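You operate a simulated robot arm through the tools that you are given. There is no shell and no other tool. Be economical: measure what you need, move in short steps, check, and stop when the job is done.

The job below is to be done with a simulated two-armed robot. You get a single attempt, and the scene is never put back.

TASK
Open the packing bench drawer, put the orange relay labelled "NEW" from the shelf under the fold table in the drawer tray of the packing bench, then shut the drawer. Then put two of the label blocks from the top of the fold table on the shelf under the fold table. Then fetch the 12 mm waistband from the top of the fold table and set it on the strap cradle. Then take the cap off the wax jar and lay it down on the top of the fold table. Then take the clear jar on the top of the fold table and put it away on the lower shelf of the filter rack. Then stack the 200 cartridge from the top of the fold table on top of the 100 cartridge. Do these in the order given. Set down upright: orange relay, clear jar.

It is judged by the outcome, as a careful person would: the job done as asked, and still so three seconds after it is handed in. It fails if anything else is knocked over, pushed out of place, dropped, spilled or broken. Lids that push on must go on centred and level and be pressed home; caps that screw on are set level and turned clockwise until they are tight. Flat cloth is picked up by pressing the open fingertips on it (5 to 10 N) and closing them slowly along it; thin cloth reads only 2 to 8 mm in the jaws.

THE ROBOT
Two 7-joint arms with two-finger grippers on one trunk, on a base that drives. Base frame: it is fixed to the floor where the robot stands at the start and does not move with it; the origin is under the middle of the robot, x ahead of it, y to its left, z up; the surface under the hand at the start is at about z = 900. Readings come in mm, degrees, newtons and seconds.
The left shoulder is at the start at [130, 216, 1041], the right one opposite. With the tool pointing down near the work surface each hand reaches from about 100 to 860 mm from the robot's upright axis, wherever it stands, measured 20 degrees to its own side. Places, roughly: cartridge [1500, -2250, 1000]; clear jar (7x7x9 cm) [1300, -2500, 900]; drawer tray of the packing bench [700, 100, 800]; label block [1000, -1750, 1000]; lower shelf of the filter rack (26x18 cm) [-11080, 760, 540]; orange relay [1250, -2000, 500]; packing bench drawer [600, 100, 800]; shelf under the fold table [1500, -2200, 400]; strap cradle (25x29 cm) [440, 620, 920]; waistband [1500, -2000, 1000]; wax jar [1500, -2250, 1000]. Payload 3.18 kg a hand.
The tool frame of a hand sits at the grasp point between the pads (the TCP): z along the fingers, y along the line on which they close. The tips reach 30 mm beyond it. Largest opening 144 mm; the body of the gripper starts 103 mm behind the TCP.
Orientation is told as [roll, pitch, yaw] about the base's x, y, z axes, in that order, counted from this pose: with the fingers straight down and closing along the base's y, the tool's x points along the base's -x, its y along +y and its z along -z.

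THE INTERFACE
- The arms move only by the tool play_rows. It takes "left_targets", "right_targets" or both (then of equal length, played together; a hand with none holds still); each is a list of rows, each a list of 6 numbers: the shift along the tool's x, y, z in mm, then the turn, a rotation vector about the tool's x, y, z in degrees. In form: [[x, y, z, rx, ry, rz], ...]. A call has 1 to 10 rows; each row shifts and turns the commanded pose from where the row before left it, along the tool's axes as they then stand. "left_jaw" and "right_jaw" are, for a hand that has rows, the gripper command, from -1 (fully open) to 1 (shut), values between in proportion, set as the call begins (left out, the last holds). Each row takes 0.2 s and may step no farther than 50 mm and 8.6 degrees from the row before; otherwise, or with a gripper value out of range, the whole call is refused. Where a pose cannot be reached the arm comes as near as it can. A force on the tool above 40 N (or 10 N above the force at the start of the call, whichever is more), or a blocked arm, ends the call early, and 0.2 s more pass. The fingers move at their own pace and stop on an object; they squeeze with about 25 N. The grip force told is the motor's: it shows also when the fingers shut on nothing. Time passes only in rows, and 0.2 s behind the last, so rows that do not move let the fingers close. The reply holds the time, the measured pose of the TCP, the force on the tool along the base axes, the opening and the grip force, in the units named above and with some noise, with the torque about the TCP (base axes, N m) and any sound that the robot's microphone picked up, and new pictures: "views" is both (left out), scene, wrist or none (wrist: the cameras of the hands that moved).
- Cameras (640 x 400 px; columns grow to the right, rows downward): "scene" is now at [244.9, 33.8, 1205.9]; the picture's right is [0.43, -0.90, 0.00], its down [-0.68, -0.33, -0.65] and it looks along [0.59, 0.28, -0.76] (base axes); focal length 214 px, centre (320, 200). "left" rides on the left gripper at [76, -16, -143] in its tool frame; the picture's right is [0.21, 0.98, 0.00], its down [-0.84, 0.18, -0.51] and it looks along [-0.50, 0.10, 0.86] (tool axes); focal length 218 px, centre (320, 200). "right" rides on the right gripper at [76, 16, -143] in its tool frame; the picture's right is [-0.21, 0.98, 0.00], its down [-0.84, -0.18, -0.51] and it looks along [-0.50, -0.11, 0.86] (tool axes); focal length 218 px, centre (320, 200). There is no depth. A picture from a camera that has moved, and an enlarged one, comes with that camera's place and axes in the base frame and with its lens. The place of the scene camera against the robot may be out by one fixed shift of up to 12 mm in any direction.
- slide_trunk(by): slides the trunk up (or, below 0, down) by that many mm; the arms and the scene camera ride with it, the base frame stays. It gives what a move gives, with no picture.
- roll_base(legs): drives the robot by 1 to 6 legs, each [ahead, left, turn to the left] in mm, mm and degrees, along the robot's own axes; the way and the turn of a leg run together, so that a leg with both is an arc; at most 1500 mm and 180 degrees a leg. The arms and the cameras ride along, it lands a little off, and it stops where it bumps. It gives what a move gives, and a new picture of the scene camera.
- pan_tilt(pan, tilt): turns the head with the scene camera to pan (to the left, within 80 degrees either way) and tilt (down, from -29 to 69), counted from straight ahead of the robot. It gives what a move gives, and a new picture of the scene camera.
- enlarge(camera, box): a new picture of the part [left, top, right, bottom] of that camera's present view, enlarged. It takes no simulated time.
- sign_off(): hands the job in; it is judged then, once.

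Go step by step. Nothing tells you exact positions but the pictures and the camera data: compare them with the known pose of the tool, close in by small moves and look again before you grip or let go. The budget is 217 turns and 260 pictures, counting those below and the enlarged ones. Unless the task says otherwise, let go and move clear before handing in.

The tools are called as name(argument=value, ...) on one line, values as JSON. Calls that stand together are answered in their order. play_rows: Moves the arms, as the interface text tells. Its arguments: {"type":"object","properties":{"left_targets":{"type":"array","items":{"type":"array","items":{"type":"number"}}},"left_jaw":{"type":"number"},"right_targets":{"type":"array","items":{"type":"array","items":{"type":"number"}}},"right_jaw":{"type":"number"},"views":{"type":"string","enum":["both","scene","wrist","none"]}},"required":[]} The other tools are called the same way: slide_trunk (by) slides the trunk up or down; roll_base (legs) drives the base; pan_tilt (pan, tilt) turns the head that bears the scene camera; enlarge (camera, box) takes an enlarged picture of a part of a camera's view; sign_off () hands the job in.

At the start:

```text
time: 0.0
left_tool_pos: [349.0, 230.3, 1197.4]
left_tool_rot: [-0.1, 0.0, 0.1]
left_force: [0.4, 0.6, 0.5]
left_wrist_torque: [-0.05, 0.01, 0.0]
left_grip_width: 144.1
left_grasp_force: 0.0
right_tool_pos: [485.9, -92.2, 1165.9]
right_tool_rot: [-0.1, 0.0, 0.0]
right_force: [0.6, -1.5, -0.2]
right_wrist_torque: [-0.02, -0.01, 0.0]
right_grip_width: 144.0
right_grasp_force: 0.1
trunk travel left (down, up): [-128.0, 242.0]
robot x, y, heading: [1.5, 0.0, 0.1]
head pan, tilt: [25.6, 49.1]
```

scene: 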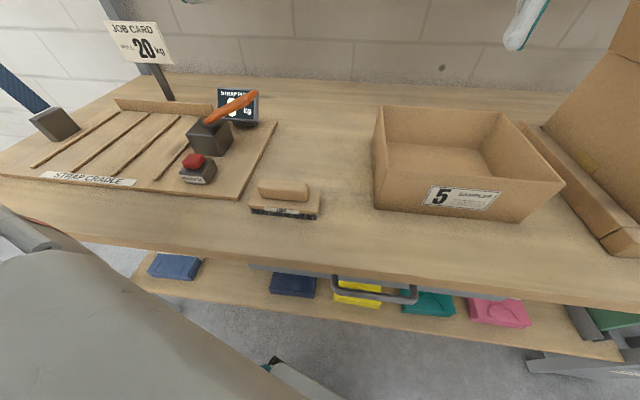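
right: 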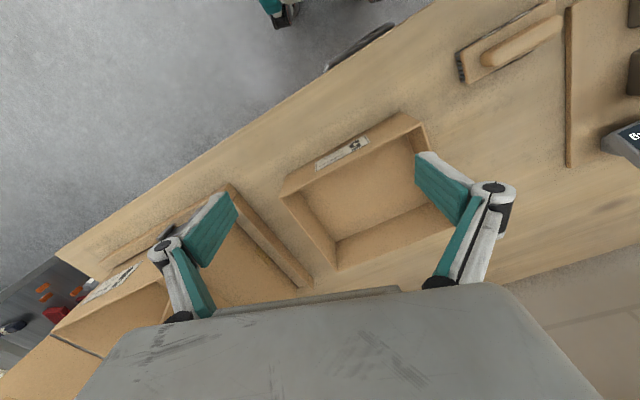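
left: 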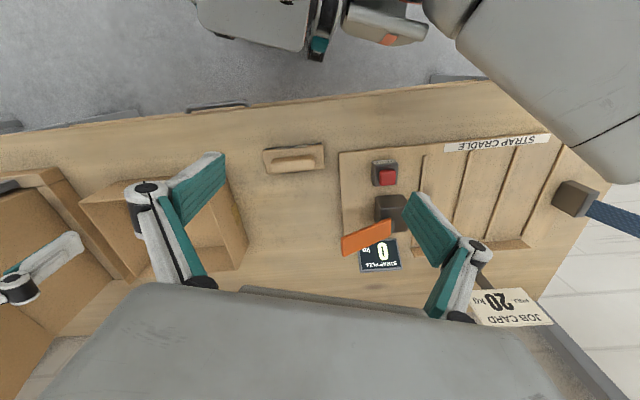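

I see the packing bench with the strap cradle on it and a grey drawer handle under its front edge. I'll look closer at the drawer front first.

pan_tilt(pan=0, tilt=65)

enlarge(camera="scene", box=[200, 40, 520, 240])

```text
time: 0.9
left_tool_pos: [349.8, 229.6, 1197.3]
left_tool_rot: [-0.1, 0.0, 0.0]
left_force: [0.5, 0.2, 0.3]
left_wrist_torque: [-0.04, -0.04, 0.01]
left_grip_width: 143.9
left_grasp_force: 0.1
right_tool_pos: [487.5, -93.6, 1166.4]
right_tool_rot: [0.0, -0.1, 0.0]
right_force: [-0.3, 1.1, -0.2]
right_wrist_torque: [0.01, 0.04, -0.03]
right_grip_width: 144.0
right_grasp_force: 0.1
trunk travel left (down, up): [-128.0, 242.0]
robot x, y, heading: [1.4, -2.3, 0.1]
head pan, tilt: [0.0, 65.0]
camera scene: at [235.4, 0.3, 1186.6], right [0.0, -1.0, 0.0], down [-0.91, 0.0, -0.42], along [0.42, 0.0, -0.91], focal length 214 px, centre (320, 200)
```

scene: 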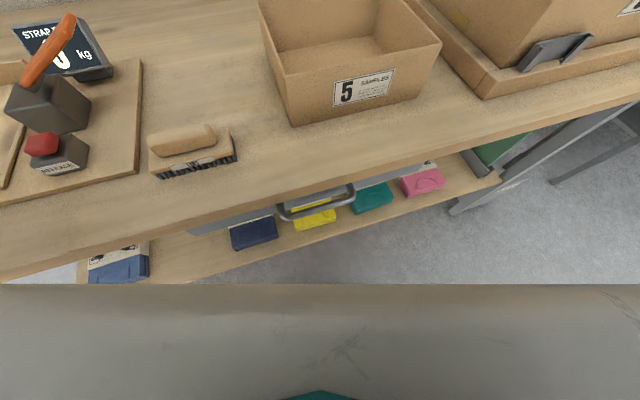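

```text
2.00 times, centred on (360, 140) of scene
camera zoom: at [235.4, 0.3, 1186.6], right [0.0, -1.0, 0.0], down [-0.91, 0.0, -0.42], along [0.42, 0.0, -0.91], focal length 429 px, centre (240, 320)
```

zoom: 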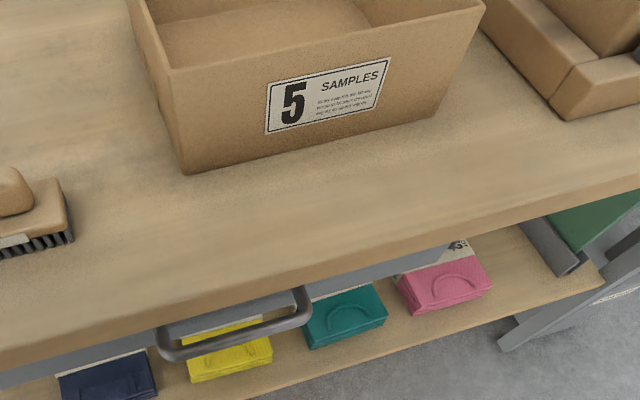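

The bench front runs at about 18 degrees to me and the handle sits near [400, 5, 810]. I'll back off and square up to it.

roll_base(legs=[[-265, -54, 0], [0, 0, 18.2]])

pan_tilt(pan=0, tilt=45)

```text
time: 3.8
left_tool_pos: [-1.2, 273.0, 1197.7]
left_tool_rot: [-0.1, 0.0, 17.7]
left_force: [0.2, 0.5, -0.1]
left_wrist_torque: [-0.02, 0.0, 0.02]
left_grip_width: 144.1
left_grasp_force: 0.1
right_tool_pos: [226.6, 7.0, 1166.2]
right_tool_rot: [0.1, 0.0, 17.6]
right_force: [0.2, 0.8, 0.7]
right_wrist_torque: [0.0, 0.0, -0.02]
right_grip_width: 144.0
right_grasp_force: 0.0
trunk travel left (down, up): [-128.0, 242.0]
robot x, y, heading: [-261.4, -55.3, 17.8]
head pan, tilt: [0.0, 65.0]
camera scene: at [-40.1, 17.0, 1186.5], right [0.3, -0.95, 0.0], down [-0.86, -0.27, -0.42], along [0.4, 0.13, -0.91], focal length 214 px, centre (320, 200)
```

scene: 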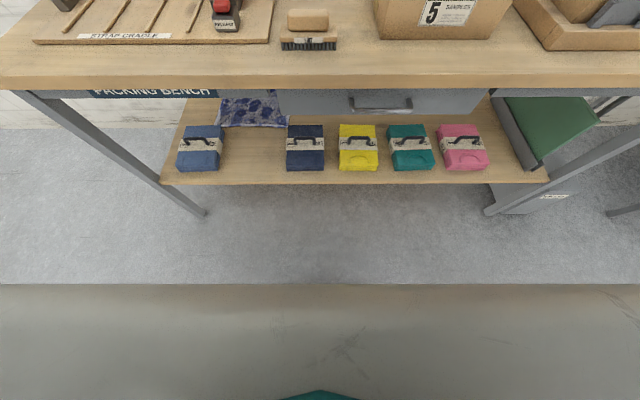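

```text
time: 4.6
left_tool_pos: [-0.4, 272.3, 1197.0]
left_tool_rot: [0.1, -0.1, 17.7]
left_force: [-0.5, -0.2, -0.6]
left_wrist_torque: [0.0, -0.01, 0.01]
left_grip_width: 144.0
left_grasp_force: 0.0
right_tool_pos: [227.0, 5.4, 1164.7]
right_tool_rot: [-0.1, 0.0, 17.6]
right_force: [0.5, 0.1, 0.6]
right_wrist_torque: [-0.01, 0.0, 0.0]
right_grip_width: 143.8
right_grasp_force: 0.1
trunk travel left (down, up): [-128.0, 242.0]
robot x, y, heading: [-263.5, -50.6, 17.4]
head pan, tilt: [0.0, 45.0]
camera scene: at [-20.3, 22.8, 1211.5], right [0.3, -0.95, 0.0], down [-0.67, -0.21, -0.71], along [0.67, 0.21, -0.71], focal length 214 px, centre (320, 200)
```

scene: 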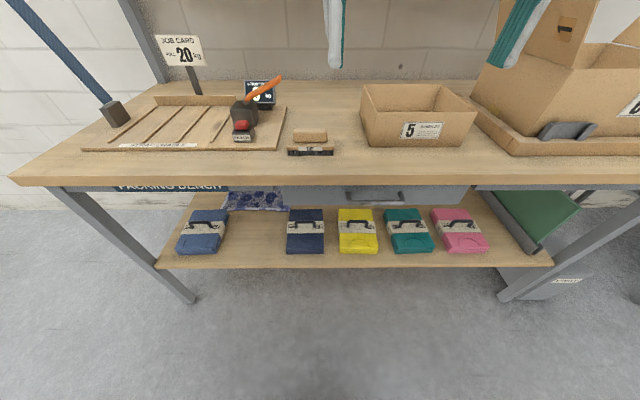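

Two views put the handle bar near [401, 6, 818]. I'll lower the trunk and turn the right hand so it points forward and down with its jaws closing vertically.

slide_trunk(by=-90)

play_rows(right_targets=[[0, 0, 0, 0, -8.5, 0], [0, 0, 0, 0, -8.5, 0], [0, 0, 0, 0, -8.5, 0], [0, 0, 0, 0, -8.5, 0], [0, 0, 0, 0, -8.5, 0], [0, 0, 0, 0, -8.5, 0], [0, 0, 0, 0, -8.5, 0]], views="none")

play_rows(right_targets=[[0, 0, 0, 0, 0, 8.5], [0, 0, 0, 0, 0, 8.5], [0, 0, 0, 0, 0, 8.5], [0, 0, 0, 0, 0, 8.5], [0, 0, 0, 0, 0, 8.5], [0, 0, 0, 0, 0, 8.5], [0, 0, 0, 0, 0, 8.5], [0, 0, 0, 0, 0, 8.5], [0, 0, 0, 0, 0, 8.5], [0, 0, 0, 0, 0, 8.5]], views="both")

```text
time: 6.0
left_tool_pos: [62.3, 290.5, 1052.3]
left_tool_rot: [-0.1, 13.1, 17.7]
left_force: [0.8, -0.6, -0.2]
left_wrist_torque: [-0.02, -0.01, 0.02]
left_grip_width: 143.9
left_grasp_force: 0.1
right_tool_pos: [230.6, 4.9, 1075.5]
right_tool_rot: [0.3, 0.0, 17.1]
right_force: [4.2, 4.0, 1.6]
right_wrist_torque: [-0.52, 0.85, -0.23]
right_grip_width: 144.0
right_grasp_force: 0.2
trunk travel left (down, up): [-37.0, 333.0]
robot x, y, heading: [-267.4, -48.3, 17.4]
head pan, tilt: [0.0, 45.0]
stopped: the force on the tool passed its limit at 42 N (the readings are from after the stop); the commanded pose is now the measured one
```

```text
time: 6.3
left_tool_pos: [63.6, 290.8, 1051.7]
left_tool_rot: [-0.1, 13.2, 17.7]
left_force: [-0.2, -0.7, 0.2]
left_wrist_torque: [0.01, -0.03, 0.0]
left_grip_width: 144.0
left_grasp_force: 0.1
right_tool_pos: [235.6, 6.2, 1076.6]
right_tool_rot: [1.0, -2.0, 16.5]
right_force: [8.3, 6.2, 7.6]
right_wrist_torque: [-0.97, 1.83, -0.44]
right_grip_width: 144.1
right_grasp_force: 0.0
trunk travel left (down, up): [-37.0, 333.0]
robot x, y, heading: [-263.0, -54.7, 17.6]
head pan, tilt: [0.0, 45.0]
stopped in row 1 (right hand): the force on the tool passed its limit at 74 N (the readings are from after the stop); the commanded pose is now the measured one
```

```text
time: 8.5
left_tool_pos: [64.8, 292.0, 1051.7]
left_tool_rot: [-0.1, 13.3, 17.7]
left_force: [-0.1, 0.7, 0.0]
left_wrist_torque: [-0.02, 0.01, 0.02]
left_grip_width: 143.8
left_grasp_force: 0.1
right_tool_pos: [236.0, 7.7, 1075.3]
right_tool_rot: [2.1, 0.8, -68.5]
right_force: [0.0, -0.3, -0.7]
right_wrist_torque: [0.01, 0.0, -0.01]
right_grip_width: 143.8
right_grasp_force: 0.2
trunk travel left (down, up): [-37.0, 333.0]
robot x, y, heading: [-262.7, -52.4, 17.4]
head pan, tilt: [0.0, 45.0]
camera scene: at [70.0, 51.5, 1093.3], right [0.3, -0.95, 0.0], down [-0.67, -0.21, -0.71], along [0.67, 0.21, -0.71], focal length 214 px, centre (320, 200)
camera right: at [219.0, 79.4, 1220.7], right [0.99, 0.16, 0.03], down [0.13, -0.86, 0.49], along [0.11, -0.48, -0.87], focal length 218 px, centre (320, 200)
```

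scene: 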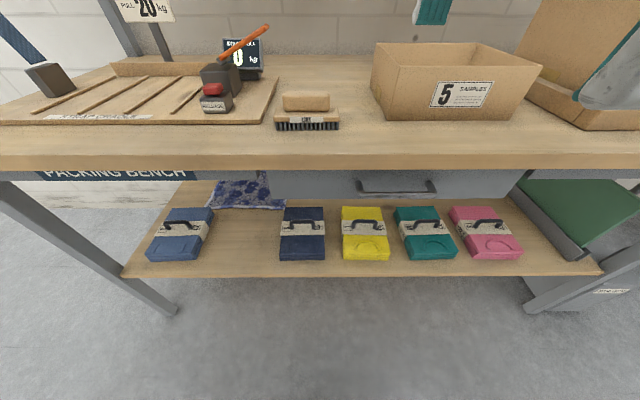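
right: 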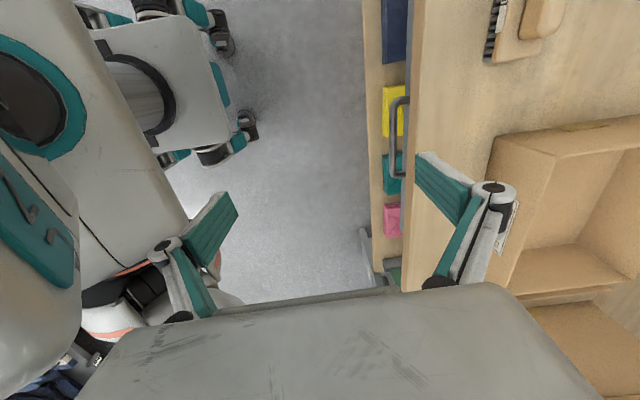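

The trunk also leans forward as it lowers, and the right arm met something while pitching. The force is now zero, so I'll try the pitch again in a few rows.

play_rows(right_targets=[[0, 0, 0, -8, 0, 2], [0, 0, 0, -8, 0, 2], [0, 0, 0, -8, 0, 1], [0, 0, 0, -8, 0, 0]], views="wrist")

```text
time: 9.0
left_tool_pos: [64.3, 292.3, 1050.8]
left_tool_rot: [-0.2, 13.2, 17.6]
left_force: [-0.2, -0.5, 0.1]
left_wrist_torque: [-0.05, 0.01, 0.02]
left_grip_width: 143.9
left_grasp_force: 0.1
right_tool_pos: [242.5, 7.1, 1077.6]
right_tool_rot: [12.6, 1.8, -71.8]
right_force: [4.9, 2.3, 4.8]
right_wrist_torque: [-0.13, 0.79, -0.13]
right_grip_width: 144.0
right_grasp_force: 0.0
trunk travel left (down, up): [-37.0, 333.0]
robot x, y, heading: [-263.1, -50.0, 17.7]
head pan, tilt: [0.0, 45.0]
stopped in row 2 (right hand): the force on the tool passed its limit at 66 N (the readings are from after the stop); the commanded pose is now the measured one
camera right: at [206.5, 70.1, 1224.1], right [0.97, 0.09, 0.21], down [-0.01, -0.9, 0.43], along [0.22, -0.42, -0.88], focal length 218 px, centre (320, 200)
```

right: 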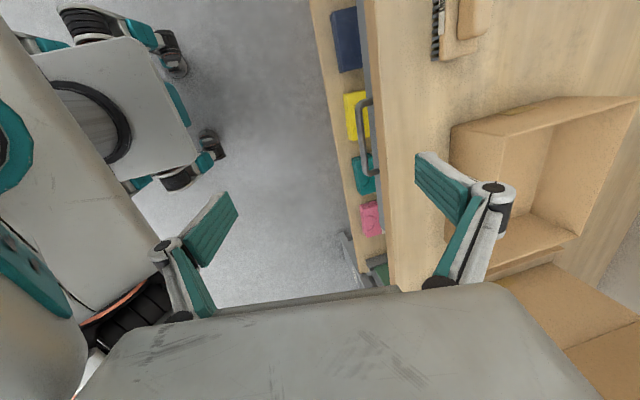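

The pitching wrist is meeting my own leaning trunk. I'll drive back and push the hand further forward, then pitch it.

roll_base(legs=[[-130, 0, 0]])

play_rows(right_targets=[[0, 48, 11, 0, 0, 0], [0, 48, 11, 0, 0, 0], [0, 48, 11, 0, 0, 0], [0, 36, 8, 0, 0, 0], [0, 0, 0, -8, 0, 0], [0, 0, 0, -8, 0, 0], [0, 0, 0, -8, 0, 0], [0, 0, 0, -8, 0, 0], [0, 0, 0, -8, 0, 0], [0, 0, 0, -8, 0, 0]], views="both")

```text
time: 10.3
left_tool_pos: [-61.3, 252.6, 1051.1]
left_tool_rot: [-0.2, 13.3, 17.8]
left_force: [-0.1, 0.0, -0.4]
left_wrist_torque: [0.0, -0.05, -0.02]
left_grip_width: 144.0
left_grasp_force: 0.0
right_tool_pos: [117.7, -32.2, 1078.1]
right_tool_rot: [12.5, 1.6, -71.8]
right_force: [13.2, 0.1, 4.3]
right_wrist_torque: [-0.04, 1.7, -0.1]
right_grip_width: 144.2
right_grasp_force: 0.1
trunk travel left (down, up): [-37.0, 333.0]
robot x, y, heading: [-388.9, -91.7, 17.6]
head pan, tilt: [0.0, 45.0]
camera scene: at [-55.0, 11.8, 1093.1], right [0.3, -0.95, 0.0], down [-0.68, -0.21, -0.7], along [0.67, 0.21, -0.71], focal length 214 px, centre (320, 200)
```

scene: 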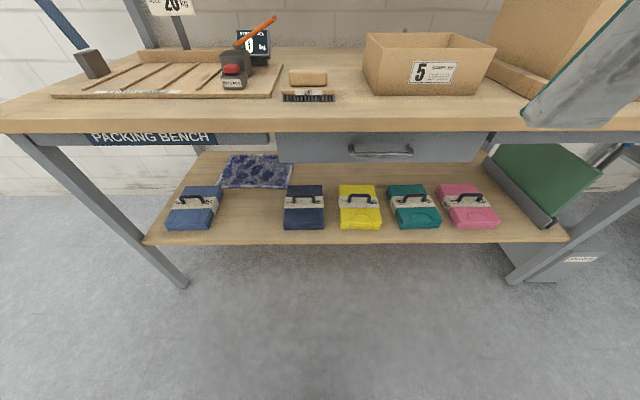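

```text
time: 12.5
left_tool_pos: [-61.6, 252.9, 1051.1]
left_tool_rot: [-0.2, 13.2, 17.9]
left_force: [-0.7, -0.6, 1.1]
left_wrist_torque: [-0.01, -0.06, 0.0]
left_grip_width: 144.1
left_grasp_force: 0.0
right_tool_pos: [294.4, 24.9, 1076.9]
right_tool_rot: [60.6, 1.8, -71.8]
right_force: [0.1, 0.0, -0.1]
right_wrist_torque: [-0.01, 0.0, -0.01]
right_grip_width: 144.2
right_grasp_force: 0.0
trunk travel left (down, up): [-37.0, 333.0]
robot x, y, heading: [-389.0, -91.9, 17.3]
head pan, tilt: [0.0, 45.0]
camera scene: at [-54.5, 12.1, 1093.1], right [0.3, -0.95, 0.0], down [-0.68, -0.21, -0.7], along [0.67, 0.21, -0.71], focal length 214 px, centre (320, 200)
camera right: at [161.2, 58.2, 1164.8], right [0.53, -0.07, 0.84], down [-0.24, -0.97, 0.07], along [0.81, -0.24, -0.53], focal length 218 px, centre (320, 200)
```

scene: 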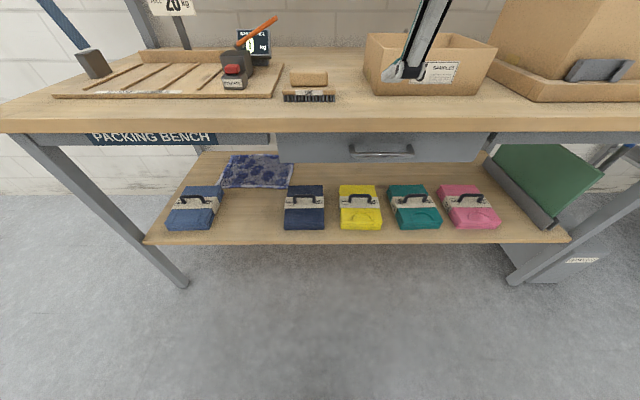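
right: 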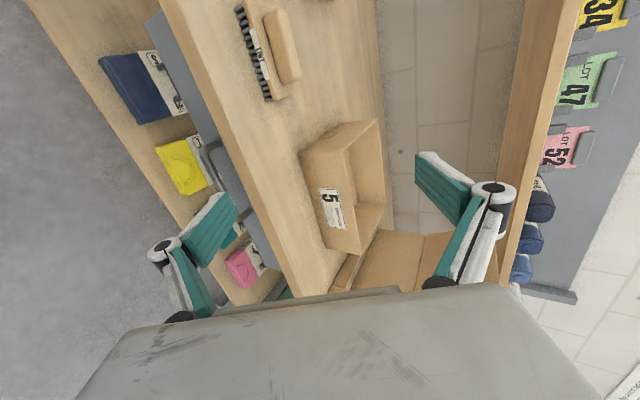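

The hand now points forward and 30 degrees down. I'll lower it in front of the bar with the jaws partly closed.

play_rows(right_targets=[[-8.3, -34.4, 23.7, 0, 0, 0], [-8.3, -34.4, 23.7, 0, 0, 0], [-8.3, -34.4, 23.7, 0, 0, 0], [-8.3, -34.4, 23.7, 0, 0, 0], [-8.3, -34.4, 23.7, 0, 0, 0], [-8.3, -34.4, 23.7, 0, 0, 0]], right_jaw=0.2, views="both")

```text
time: 13.9
left_tool_pos: [-60.8, 252.3, 1052.0]
left_tool_rot: [-0.2, 13.4, 17.8]
left_force: [0.4, 0.3, 0.1]
left_wrist_torque: [0.01, 0.01, -0.02]
left_grip_width: 144.0
left_grasp_force: 0.1
right_tool_pos: [328.6, -7.6, 833.0]
right_tool_rot: [59.9, 1.7, -72.0]
right_force: [0.8, 0.7, 0.0]
right_wrist_torque: [-0.03, 0.03, 0.05]
right_grip_width: 57.8
right_grasp_force: 0.1
right hand out of reach, approached as far as the arm can: row 6
trunk travel left (down, up): [-37.0, 333.0]
robot x, y, heading: [-391.3, -91.5, 17.6]
head pan, tilt: [0.0, 45.0]
camera scene: at [-54.1, 12.0, 1093.2], right [0.3, -0.95, 0.0], down [-0.67, -0.21, -0.71], along [0.67, 0.22, -0.71], focal length 214 px, centre (320, 200)
camera right: at [196.4, 26.1, 922.4], right [0.54, -0.07, 0.84], down [-0.24, -0.97, 0.07], along [0.81, -0.24, -0.54], focal length 218 px, centre (320, 200)
```

scene: 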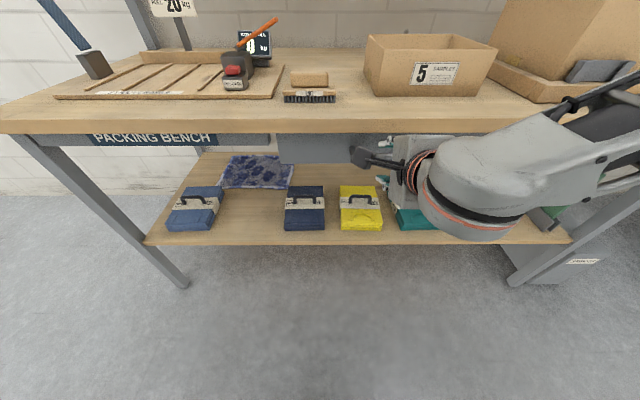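
right: 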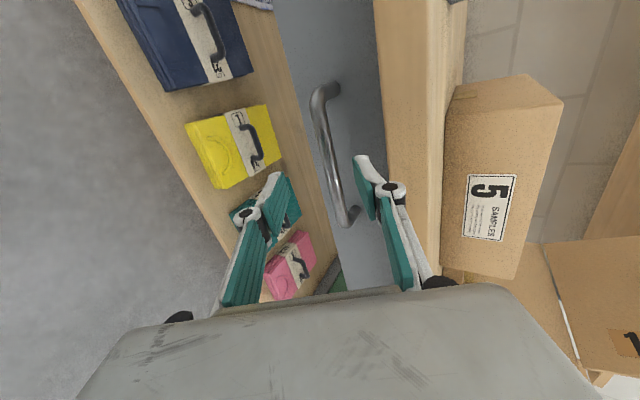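

The bar lies between the open fingers, about 65 mm ahead, but the arm is at its reach. I'll ride the base forward.

roll_base(legs=[[32, 0, 0]])

play_rows(right_targets=[[0, -8, 5, 0, 0, 0]], views="wrist")

```text
time: 14.7
left_tool_pos: [-30.1, 262.4, 1049.6]
left_tool_rot: [-0.2, 13.3, 17.7]
left_force: [0.3, 0.4, -0.2]
left_wrist_torque: [-0.01, 0.06, 0.01]
left_grip_width: 144.1
left_grasp_force: 0.0
right_tool_pos: [359.2, 2.1, 834.9]
right_tool_rot: [59.9, 1.5, -72.0]
right_force: [0.4, -0.4, -0.9]
right_wrist_torque: [-0.01, 0.01, 0.01]
right_grip_width: 57.3
right_grasp_force: 0.1
trunk travel left (down, up): [-37.0, 333.0]
robot x, y, heading: [-361.7, -83.6, 17.5]
head pan, tilt: [0.0, 45.0]
camera scene: at [-23.8, 22.1, 1093.2], right [0.3, -0.95, 0.0], down [-0.67, -0.21, -0.71], along [0.67, 0.21, -0.71], focal length 214 px, centre (320, 200)
```

scene: 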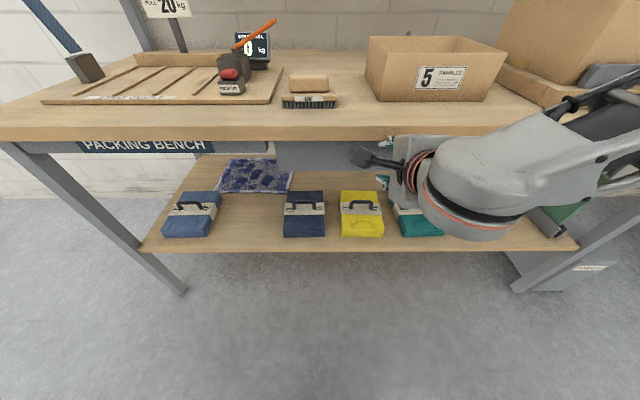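

```text
time: 15.1
left_tool_pos: [-30.4, 262.6, 1051.5]
left_tool_rot: [-0.2, 13.3, 17.6]
left_force: [0.7, 0.9, 0.3]
left_wrist_torque: [0.0, -0.01, 0.0]
left_grip_width: 143.8
left_grasp_force: 0.0
right_tool_pos: [359.9, 3.1, 823.7]
right_tool_rot: [59.3, 1.4, -72.1]
right_force: [0.1, 0.3, -0.5]
right_wrist_torque: [0.01, 0.01, 0.0]
right_grip_width: 57.8
right_grasp_force: 0.1
trunk travel left (down, up): [-37.0, 333.0]
robot x, y, heading: [-361.3, -80.2, 17.6]
head pan, tilt: [0.0, 45.0]
camera right: at [228.1, 37.8, 914.7], right [0.54, -0.07, 0.84], down [-0.24, -0.97, 0.08], along [0.8, -0.25, -0.54], focal length 218 px, centre (320, 200)
```

right: 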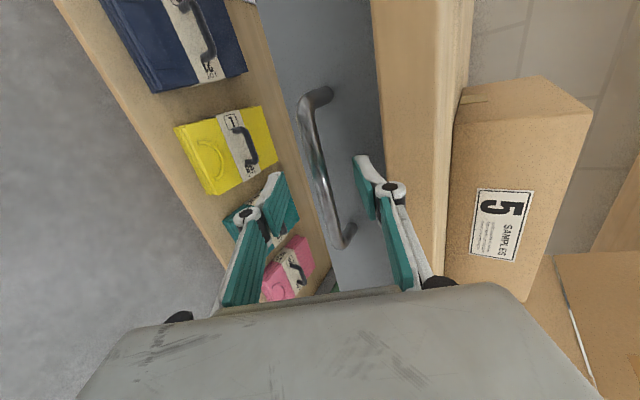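

The bar lies on the tool axis. I'll advance along the axis and look again.

play_rows(right_targets=[[0, 0, 13, 0, 0, 0], [0, 0, 12, 0, 0, 0]], views="wrist")

```text
time: 15.7
left_tool_pos: [-32.4, 262.3, 1052.1]
left_tool_rot: [-0.1, 13.0, 17.7]
left_force: [-0.1, -0.4, -0.2]
left_wrist_torque: [0.02, 0.0, -0.01]
left_grip_width: 144.1
left_grasp_force: 0.1
right_tool_pos: [379.6, 8.5, 814.9]
right_tool_rot: [59.5, 1.4, -72.1]
right_force: [-10.0, -3.4, 5.0]
right_wrist_torque: [0.21, -0.42, 0.12]
right_grip_width: 59.5
right_grasp_force: 0.1
trunk travel left (down, up): [-37.0, 333.0]
robot x, y, heading: [-359.9, -83.3, 17.6]
head pan, tilt: [0.0, 45.0]
camera right: at [246.8, 43.5, 903.5], right [0.54, -0.07, 0.84], down [-0.24, -0.97, 0.08], along [0.8, -0.25, -0.54], focal length 218 px, centre (320, 200)
```

right: 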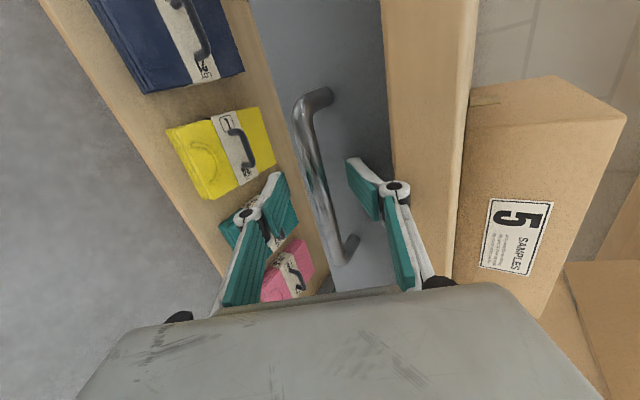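

The upper finger just touches the drawer front and the bar is between the fingertips. I'll back off 2 mm and close.

play_rows(right_targets=[[0, 0, -3, 0, 0, 0], [0, 0, 0, 0, 0, 0], [0, 0, 0, 0, 0, 0]], right_jaw=1, views="wrist")

```text
time: 16.5
left_tool_pos: [-29.9, 263.1, 1051.0]
left_tool_rot: [-0.1, 13.3, 17.7]
left_force: [0.1, -1.1, -0.7]
left_wrist_torque: [0.02, 0.0, 0.0]
left_grip_width: 143.9
left_grasp_force: 0.0
right_tool_pos: [377.9, 7.0, 812.9]
right_tool_rot: [59.2, 1.5, -72.1]
right_force: [0.3, -2.4, -5.6]
right_wrist_torque: [-1.0, -0.3, 0.27]
right_grip_width: 12.7
right_grasp_force: 42.3
trunk travel left (down, up): [-37.0, 333.0]
robot x, y, heading: [-358.6, -83.2, 17.8]
head pan, tilt: [0.0, 45.0]
camera right: at [246.4, 42.6, 902.7], right [0.55, -0.07, 0.83], down [-0.25, -0.97, 0.08], along [0.8, -0.25, -0.54], focal length 218 px, centre (320, 200)
```

right: 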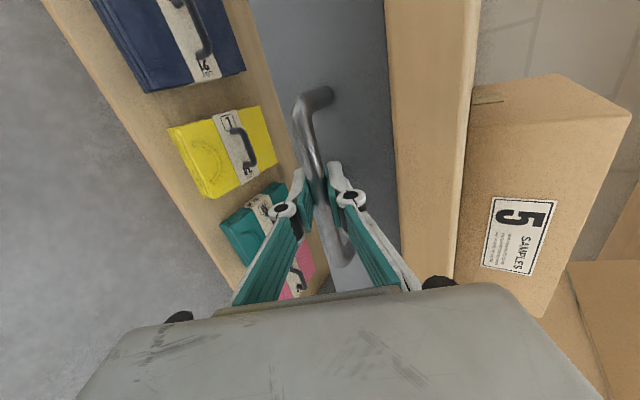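

Gripped, with the jaws reading 12.7 mm. I'll pull the drawer open by driving straight back.

roll_base(legs=[[-120, 0, 0]])

```text
time: 17.8
left_tool_pos: [-143.6, 226.4, 1051.3]
left_tool_rot: [-0.1, 13.3, 17.7]
left_force: [-1.1, -0.5, 0.0]
left_wrist_torque: [0.0, 0.02, -0.03]
left_grip_width: 143.9
left_grasp_force: 0.2
right_tool_pos: [265.1, -29.1, 812.7]
right_tool_rot: [59.2, 1.5, -72.3]
right_force: [2.6, -11.2, -11.4]
right_wrist_torque: [-0.97, -0.32, 0.27]
right_grip_width: 12.8
right_grasp_force: 42.0
trunk travel left (down, up): [-37.0, 333.0]
robot x, y, heading: [-473.5, -116.9, 17.9]
head pan, tilt: [0.0, 45.0]
camera scene: at [-137.2, -14.8, 1093.0], right [0.3, -0.95, 0.0], down [-0.67, -0.22, -0.71], along [0.67, 0.22, -0.71], focal length 214 px, centre (320, 200)
```

scene: 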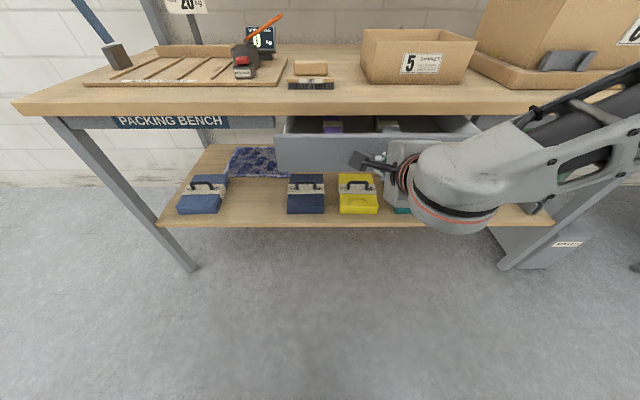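

The drawer is opening. I'll pull further.

roll_base(legs=[[-110, 0, 0]])

enlarge(camera="scene", box=[240, 80, 500, 242])

```text
time: 18.9
left_tool_pos: [-248.3, 191.8, 1051.5]
left_tool_rot: [-0.1, 13.3, 17.9]
left_force: [-0.4, 0.4, -0.4]
left_wrist_torque: [-0.01, -0.02, 0.04]
left_grip_width: 144.0
left_grasp_force: 0.1
right_tool_pos: [160.3, -62.4, 812.7]
right_tool_rot: [59.3, 1.5, -72.4]
right_force: [3.5, -13.8, -6.7]
right_wrist_torque: [-1.04, -0.37, 0.08]
right_grip_width: 12.7
right_grasp_force: 42.5
trunk travel left (down, up): [-37.0, 333.0]
robot x, y, heading: [-578.5, -152.5, 17.7]
head pan, tilt: [0.0, 45.0]
camera scene: at [-241.5, -47.9, 1093.2], right [0.31, -0.95, 0.0], down [-0.67, -0.22, -0.71], along [0.67, 0.22, -0.71], focal length 214 px, centre (320, 200)
```

scene: 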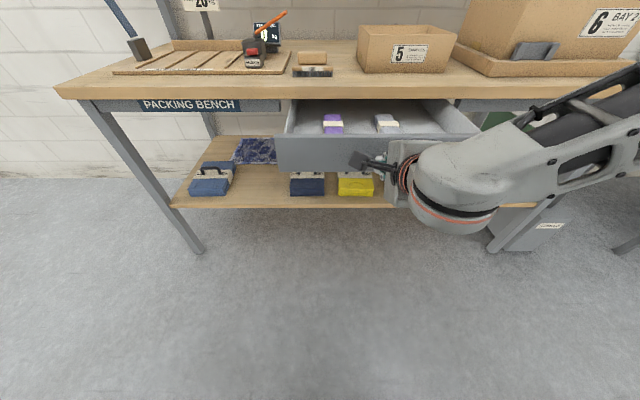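

```text
2.46 times, centred on (370, 161) of scene
camera zoom: at [-241.5, -47.9, 1093.2], right [0.31, -0.95, 0.0], down [-0.67, -0.22, -0.71], along [0.67, 0.22, -0.71], focal length 528 px, centre (197, 296)
```

zoom: 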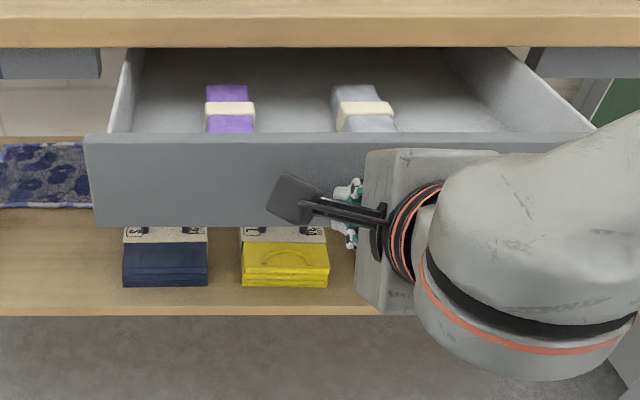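

The drawer is open about 230 mm, with two small items towards the back. I'll open it a little more.

roll_base(legs=[[-50, 0, 0]])

```text
time: 19.9
left_tool_pos: [-297.5, 178.9, 1051.3]
left_tool_rot: [-0.2, 13.2, 17.9]
left_force: [0.1, 0.1, -1.0]
left_wrist_torque: [0.02, -0.06, 0.0]
left_grip_width: 144.1
left_grasp_force: 0.0
right_tool_pos: [113.2, -78.2, 811.7]
right_tool_rot: [59.1, 1.5, -72.5]
right_force: [3.1, -8.1, -1.5]
right_wrist_torque: [-0.95, -0.34, 0.31]
right_grip_width: 12.6
right_grasp_force: 42.6
trunk travel left (down, up): [-37.0, 333.0]
robot x, y, heading: [-624.4, -166.4, 17.9]
head pan, tilt: [0.0, 45.0]
camera scene: at [-289.4, -62.7, 1093.4], right [0.31, -0.95, 0.0], down [-0.67, -0.22, -0.71], along [0.67, 0.22, -0.71], focal length 214 px, centre (320, 200)
```

scene: 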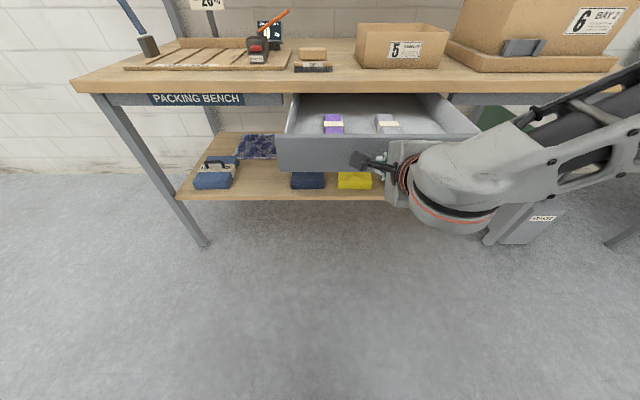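

Opened about 280 mm. I'll release, retract along the fingers and back away.

play_rows(right_targets=[[0, 0, 0, 0, 0, 0], [0, 0, -15, 0, 0, 0], [0, 0, -25, 0, 0, 0], [0, 0, -30, 0, 0, 0]], right_jaw=0.2, views="none")

roll_base(legs=[[-150, 0, 0]])

pan_tilt(pan=-75, tilt=15)

```text
time: 20.9
left_tool_pos: [-297.3, 177.9, 1051.3]
left_tool_rot: [-0.2, 13.1, 17.8]
left_force: [-0.5, -0.9, -0.4]
left_wrist_torque: [-0.01, -0.04, 0.03]
left_grip_width: 144.0
left_grasp_force: 0.1
right_tool_pos: [53.4, -96.2, 848.3]
right_tool_rot: [59.3, 1.5, -72.5]
right_force: [-0.1, 0.4, 0.7]
right_wrist_torque: [0.05, -0.02, 0.02]
right_grip_width: 57.2
right_grasp_force: 0.0
trunk travel left (down, up): [-37.0, 333.0]
robot x, y, heading: [-624.6, -167.2, 18.1]
head pan, tilt: [0.0, 45.0]
```

```text
time: 22.3
left_tool_pos: [-446.3, 129.1, 1051.3]
left_tool_rot: [-0.2, 13.2, 17.8]
left_force: [0.1, 0.1, 0.7]
left_wrist_torque: [0.04, 0.02, -0.01]
left_grip_width: 144.1
left_grasp_force: 0.0
right_tool_pos: [-96.8, -144.8, 847.7]
right_tool_rot: [59.2, 1.3, -72.8]
right_force: [-0.2, 0.3, 1.2]
right_wrist_torque: [0.0, 0.01, -0.03]
right_grip_width: 57.5
right_grasp_force: 0.1
trunk travel left (down, up): [-37.0, 333.0]
robot x, y, heading: [-772.6, -215.2, 17.5]
head pan, tilt: [0.0, 45.0]
camera scene: at [-439.8, -111.3, 1093.5], right [0.3, -0.95, 0.0], down [-0.67, -0.22, -0.71], along [0.67, 0.22, -0.71], focal length 214 px, centre (320, 200)
```

scene: 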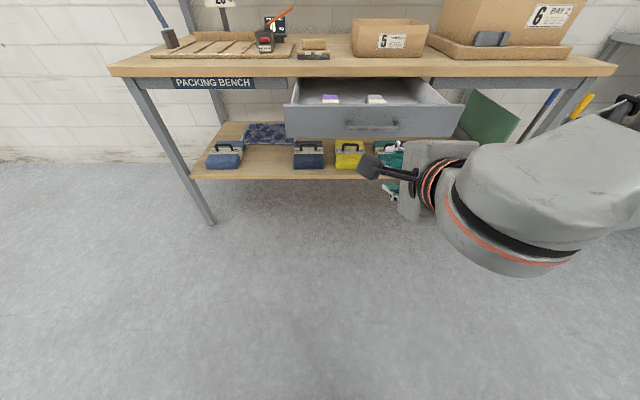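

```text
time: 23.7
left_tool_pos: [-446.7, 130.0, 1050.5]
left_tool_rot: [-0.3, 13.2, 17.8]
left_force: [0.2, -0.7, 0.3]
left_wrist_torque: [-0.02, 0.0, -0.02]
left_grip_width: 144.0
left_grasp_force: 0.0
right_tool_pos: [-96.0, -145.5, 848.2]
right_tool_rot: [59.2, 1.3, -72.8]
right_force: [0.8, 0.6, 0.2]
right_wrist_torque: [0.05, 0.0, -0.01]
right_grip_width: 57.4
right_grasp_force: 0.0
trunk travel left (down, up): [-37.0, 333.0]
robot x, y, heading: [-773.8, -217.0, 17.7]
head pan, tilt: [-75.0, 15.0]
camera scene: at [-466.3, -214.5, 1140.1], right [-0.84, -0.54, 0.0], down [-0.14, 0.22, -0.97], along [0.52, -0.81, -0.26], focal length 214 px, centre (320, 200)
```

scene: 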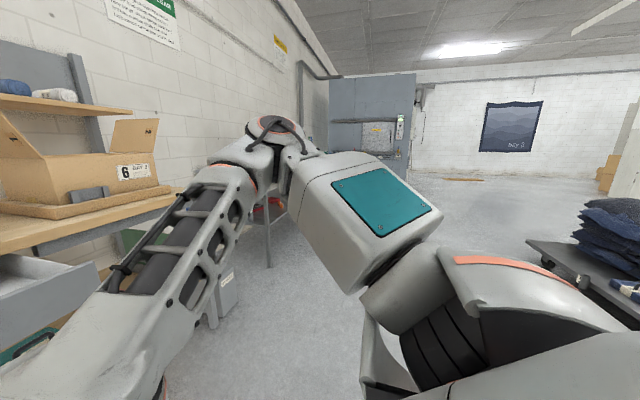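

The right arm blocks the view that way. I'll turn the robot right towards the fold table and look straight ahead.

roll_base(legs=[[0, 0, -60]])

pan_tilt(pan=0, tilt=15)

```text
time: 26.9
left_tool_pos: [-314.5, -341.2, 1051.1]
left_tool_rot: [-0.2, 13.3, -44.1]
left_force: [-0.6, -0.3, 0.2]
left_wrist_torque: [0.04, 0.0, 0.0]
left_grip_width: 144.0
left_grasp_force: 0.0
right_tool_pos: [-390.9, -779.8, 848.1]
right_tool_rot: [59.2, 1.5, -134.5]
right_force: [-0.6, 0.8, 0.4]
right_wrist_torque: [-0.04, 0.02, 0.04]
right_grip_width: 57.6
right_grasp_force: 0.1
trunk travel left (down, up): [-37.0, 333.0]
robot x, y, heading: [-773.2, -211.6, -44.1]
head pan, tilt: [-75.0, 15.0]
camera scene: at [-623.7, -480.2, 1140.1], right [-0.87, 0.49, 0.0], down [0.13, 0.23, -0.97], along [-0.47, -0.84, -0.26], focal length 214 px, centre (320, 200)
```

scene: 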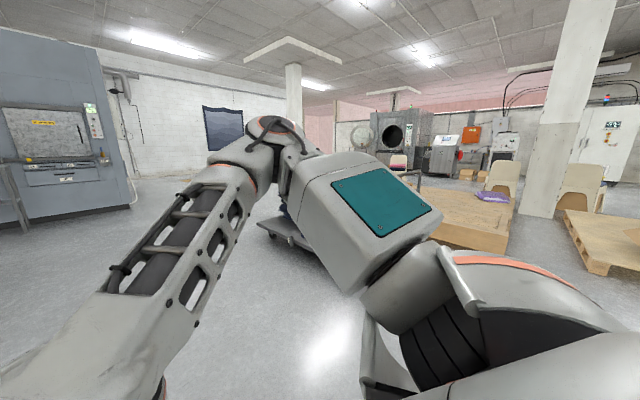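

```text
time: 28.3
left_tool_pos: [-314.5, -341.9, 1050.8]
left_tool_rot: [-0.2, 13.3, -44.1]
left_force: [0.2, 0.0, -0.1]
left_wrist_torque: [0.01, 0.01, 0.04]
left_grip_width: 144.1
left_grasp_force: 0.0
right_tool_pos: [-391.0, -779.7, 848.1]
right_tool_rot: [59.2, 1.5, -134.5]
right_force: [-0.7, -0.6, 0.2]
right_wrist_torque: [-0.02, 0.01, 0.0]
right_grip_width: 57.9
right_grasp_force: 0.1
trunk travel left (down, up): [-37.0, 333.0]
robot x, y, heading: [-775.0, -214.5, -44.2]
head pan, tilt: [0.0, 15.0]
camera scene: at [-511.2, -463.4, 1140.2], right [-0.7, -0.72, 0.0], down [-0.19, 0.18, -0.97], along [0.69, -0.67, -0.26], focal length 214 px, centre (320, 200)
```

scene: 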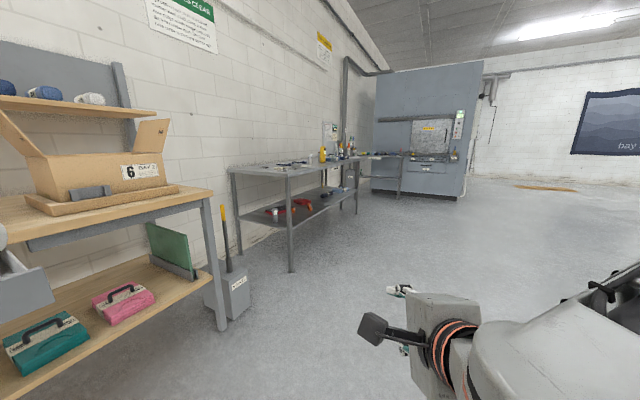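

The grey table in the middle distance is the fold table. Its front edge runs parallel to the bench, from about [923, -1471] to [1422, -3180]. I'll drive to stand in front of its near half.

roll_base(legs=[[1000, 0, 0], [0, 0, -34], [1440, 0, 0], [0, 0, 96]])

```text
time: 45.9
left_tool_pos: [508.7, -1969.9, 1051.1]
left_tool_rot: [-0.2, 13.4, 18.1]
left_force: [-0.2, 0.6, 0.7]
left_wrist_torque: [-0.07, 0.0, -0.02]
left_grip_width: 144.0
left_grasp_force: 0.1
right_tool_pos: [860.0, -2242.5, 847.7]
right_tool_rot: [59.2, 1.4, -72.5]
right_force: [0.1, -0.5, 0.8]
right_wrist_torque: [-0.01, 0.01, -0.03]
right_grip_width: 57.5
right_grasp_force: 0.1
trunk travel left (down, up): [-37.0, 333.0]
robot x, y, heading: [183.9, -2315.8, 18.1]
head pan, tilt: [0.0, 15.0]
camera scene: at [528.2, -2205.7, 1140.2], right [0.31, -0.95, 0.0], down [-0.25, -0.08, -0.97], along [0.92, 0.3, -0.26], focal length 214 px, centre (320, 200)
```

scene: 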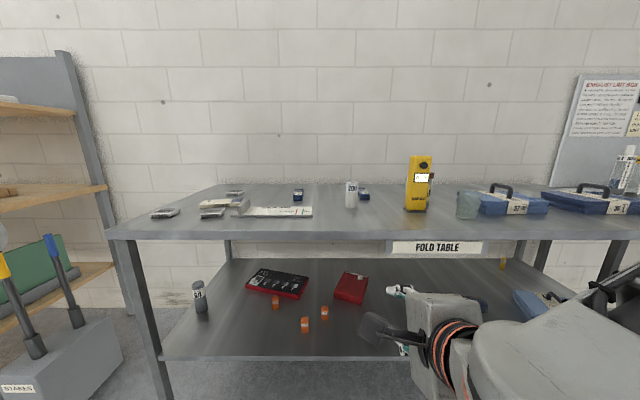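

enlarge(camera="scene", box=[130, 160, 400, 340])

enlarge(camera="scene", box=[380, 140, 640, 310])

```text
2.22 times, centred on (265, 250) of scene
camera zoom: at [528.2, -2205.7, 1140.2], right [0.31, -0.95, 0.0], down [-0.25, -0.08, -0.97], along [0.92, 0.3, -0.26], focal length 477 px, centre (442, 89)
```

zoom: 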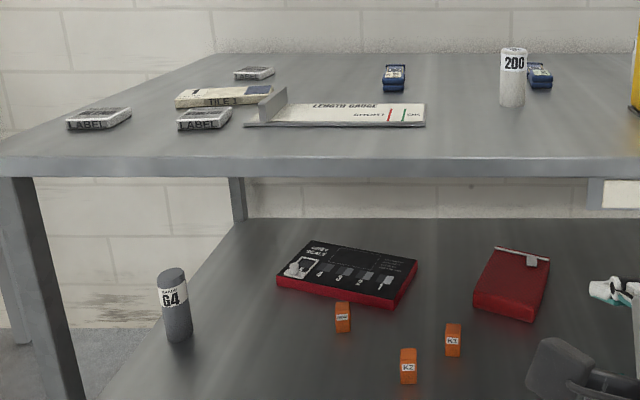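

```text
2.35 times, centred on (510, 225) of scene
camera zoom: at [528.2, -2205.7, 1140.2], right [0.31, -0.95, 0.0], down [-0.25, -0.08, -0.97], along [0.92, 0.3, -0.26], focal length 505 px, centre (-127, 141)
```

zoom: 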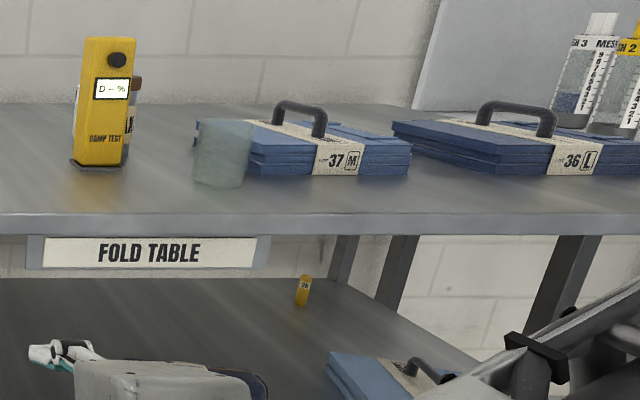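

enlarge(camera="scene", box=[255, 280, 345, 340])

enlarge(camera="scene", box=[270, 170, 380, 220])

```text
6.67 times, centred on (300, 310) of scene
camera zoom: at [528.2, -2205.7, 1140.2], right [0.31, -0.95, 0.0], down [-0.25, -0.08, -0.97], along [0.92, 0.3, -0.26], focal length 1430 px, centre (453, -533)
```

zoom: 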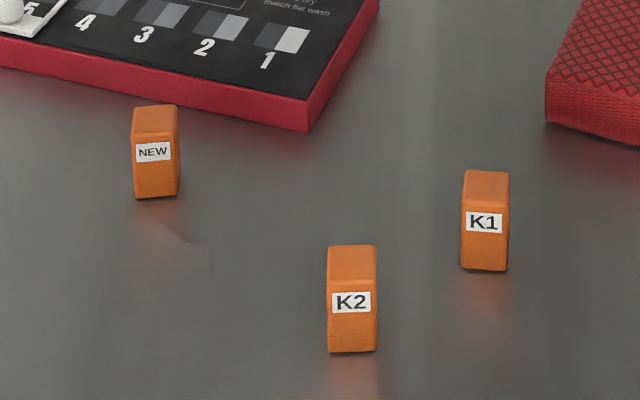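

```text
5.82 times, centred on (325, 195) of scene
camera zoom: at [528.2, -2205.7, 1140.2], right [0.31, -0.95, 0.0], down [-0.25, -0.08, -0.97], along [0.92, 0.3, -0.26], focal length 1248 px, centre (291, 229)
```

zoom: 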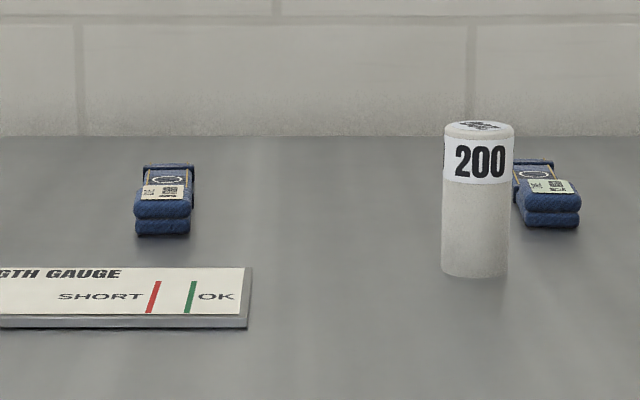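

The NEW relay is the leftmost orange one, just in front of the black and red box. I'll roll the right hand further so the jaws close sideways with its camera on top, and check whether the wrist allows that.

play_rows(right_targets=[[0, 0, -30, 0, 0, 8.5], [0, 0, 0, 0, 0, 8.5], [0, 0, 0, 0, 0, 8.5], [0, 0, 0, 0, 0, 8.5], [0, 0, 0, 0, 0, 8.5], [0, 0, 0, 0, 0, 8.5], [0, 0, 0, 0, 0, 8.5], [0, 0, 0, 0, 0, 8.5], [0, 0, 0, 0, 0, 8.5], [0, 0, 0, 0, 0, 8.5]], views="both")

```text
time: 48.1
left_tool_pos: [508.8, -1967.8, 1052.0]
left_tool_rot: [-0.1, 13.3, 18.2]
left_force: [-0.5, -0.5, 0.4]
left_wrist_torque: [0.01, -0.01, 0.01]
left_grip_width: 143.8
left_grasp_force: 0.0
right_tool_pos: [836.6, -2250.2, 863.6]
right_tool_rot: [5.3, 59.0, -155.3]
right_force: [-0.3, 0.1, -1.0]
right_wrist_torque: [-0.01, 0.01, 0.02]
right_grip_width: 57.8
right_grasp_force: 0.1
trunk travel left (down, up): [-37.0, 333.0]
robot x, y, heading: [181.0, -2318.7, 18.0]
head pan, tilt: [0.0, 15.0]
camera scene: at [528.2, -2205.8, 1140.2], right [0.31, -0.95, 0.0], down [-0.25, -0.08, -0.97], along [0.92, 0.3, -0.26], focal length 214 px, centre (320, 200)
camera right: at [761.3, -2289.0, 1003.5], right [0.24, -0.96, -0.13], down [-0.87, -0.15, -0.47], along [0.43, 0.23, -0.87], focal length 218 px, centre (320, 200)
```

scene: 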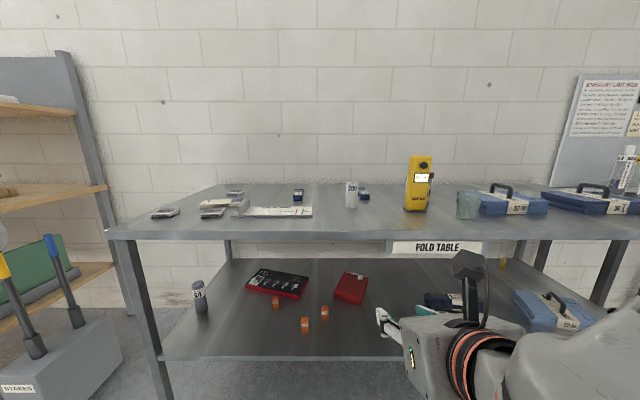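
right: 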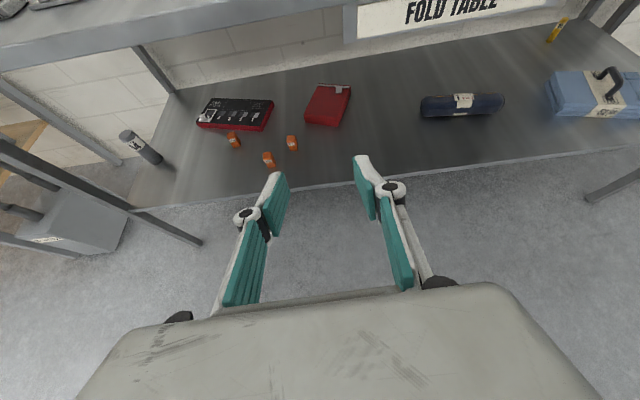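

That works: the hand now closes sideways with its camera on top. The relay triangulates to about [1184, -1795], with the shelf at about z = 460. I'll level the hand, lower it, and shift the base left.

play_rows(right_targets=[[-43, 0, 25.7, 0, 0, 5.7], [-43, 0, 25.7, 0, 0, 0], [-43, 0, 25.7, 0, 0, 0], [-43, 0, 25.7, 0, 0, 0], [-43, 0, 25.7, 0, 0, 0], [-43, 0, 25.7, 0, 0, 0], [0, 0, 0, 0, -7.5, 0], [0, 0, 0, 0, -7.5, 0]], right_jaw=-0.1, views="none")

roll_base(legs=[[0, 330, 0]])

play_rows(right_targets=[[0, 0, 0, 0, 0, 0]], views="wrist")

```text
time: 49.9
left_tool_pos: [509.1, -1970.0, 1051.6]
left_tool_rot: [-0.2, 13.3, 18.2]
left_force: [0.5, 0.4, -1.0]
left_wrist_torque: [0.03, 0.02, -0.01]
left_grip_width: 144.1
left_grasp_force: 0.0
right_tool_pos: [837.6, -2261.8, 829.7]
right_tool_rot: [-2.8, 44.0, -164.7]
right_force: [0.1, 0.1, 0.0]
right_wrist_torque: [0.0, 0.0, 0.02]
right_grip_width: 79.0
right_grasp_force: 0.1
right hand out of reach, approached as far as the arm can: row 1, 2, 3, 4, 5, 6
trunk travel left (down, up): [-37.0, 333.0]
robot x, y, heading: [180.9, -2319.0, 18.0]
head pan, tilt: [0.0, 15.0]
```

```text
time: 53.4
left_tool_pos: [401.8, -1653.7, 1050.9]
left_tool_rot: [-0.2, 13.3, 18.8]
left_force: [0.3, -0.4, 0.0]
left_wrist_torque: [-0.03, 0.04, 0.01]
left_grip_width: 144.2
left_grasp_force: 0.0
right_tool_pos: [734.5, -1942.8, 830.2]
right_tool_rot: [-2.9, 44.0, -164.0]
right_force: [1.0, 0.5, -0.1]
right_wrist_torque: [-0.02, 0.0, 0.02]
right_grip_width: 79.0
right_grasp_force: 0.0
trunk travel left (down, up): [-37.0, 333.0]
robot x, y, heading: [81.0, -2002.6, 18.8]
head pan, tilt: [0.0, 15.0]
camera scene: at [423.4, -1890.0, 1140.2], right [0.32, -0.95, 0.0], down [-0.25, -0.08, -0.97], along [0.91, 0.31, -0.26], focal length 214 px, centre (320, 200)
```

scene: 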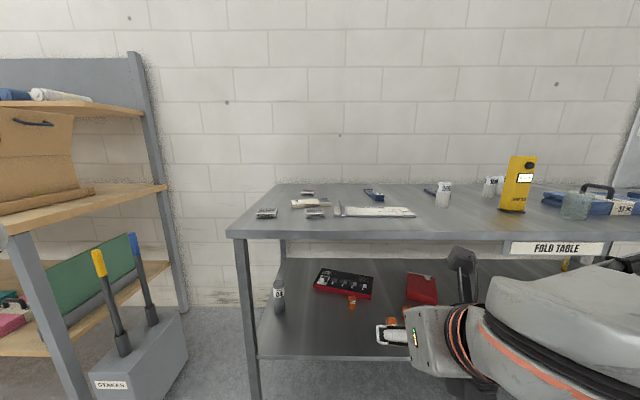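

```text
time: 53.8
left_tool_pos: [401.8, -1653.3, 1049.9]
left_tool_rot: [-0.2, 13.2, 18.8]
left_force: [0.3, 0.1, -0.3]
left_wrist_torque: [0.03, 0.02, -0.02]
left_grip_width: 144.0
left_grasp_force: 0.0
right_tool_pos: [733.4, -1943.0, 829.8]
right_tool_rot: [-2.8, 44.1, -164.1]
right_force: [0.1, -0.3, -0.1]
right_wrist_torque: [0.01, 0.02, 0.03]
right_grip_width: 79.4
right_grasp_force: 0.0
trunk travel left (down, up): [-37.0, 333.0]
robot x, y, heading: [78.1, -2002.7, 18.6]
head pan, tilt: [0.0, 15.0]
camera right: at [698.9, -1978.0, 986.0], right [0.16, -0.97, -0.18], down [-0.97, -0.12, -0.22], along [0.19, 0.21, -0.96], focal length 218 px, centre (320, 200)
```

right: 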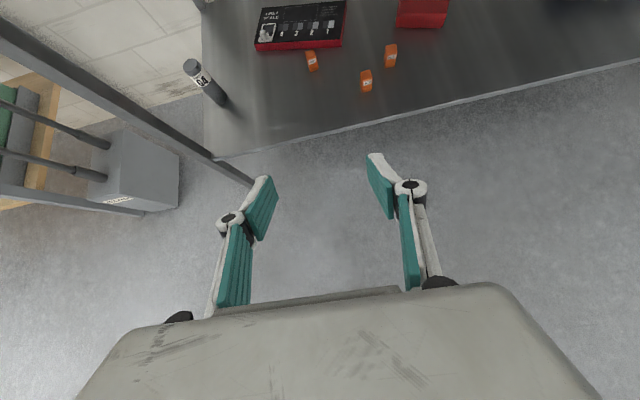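

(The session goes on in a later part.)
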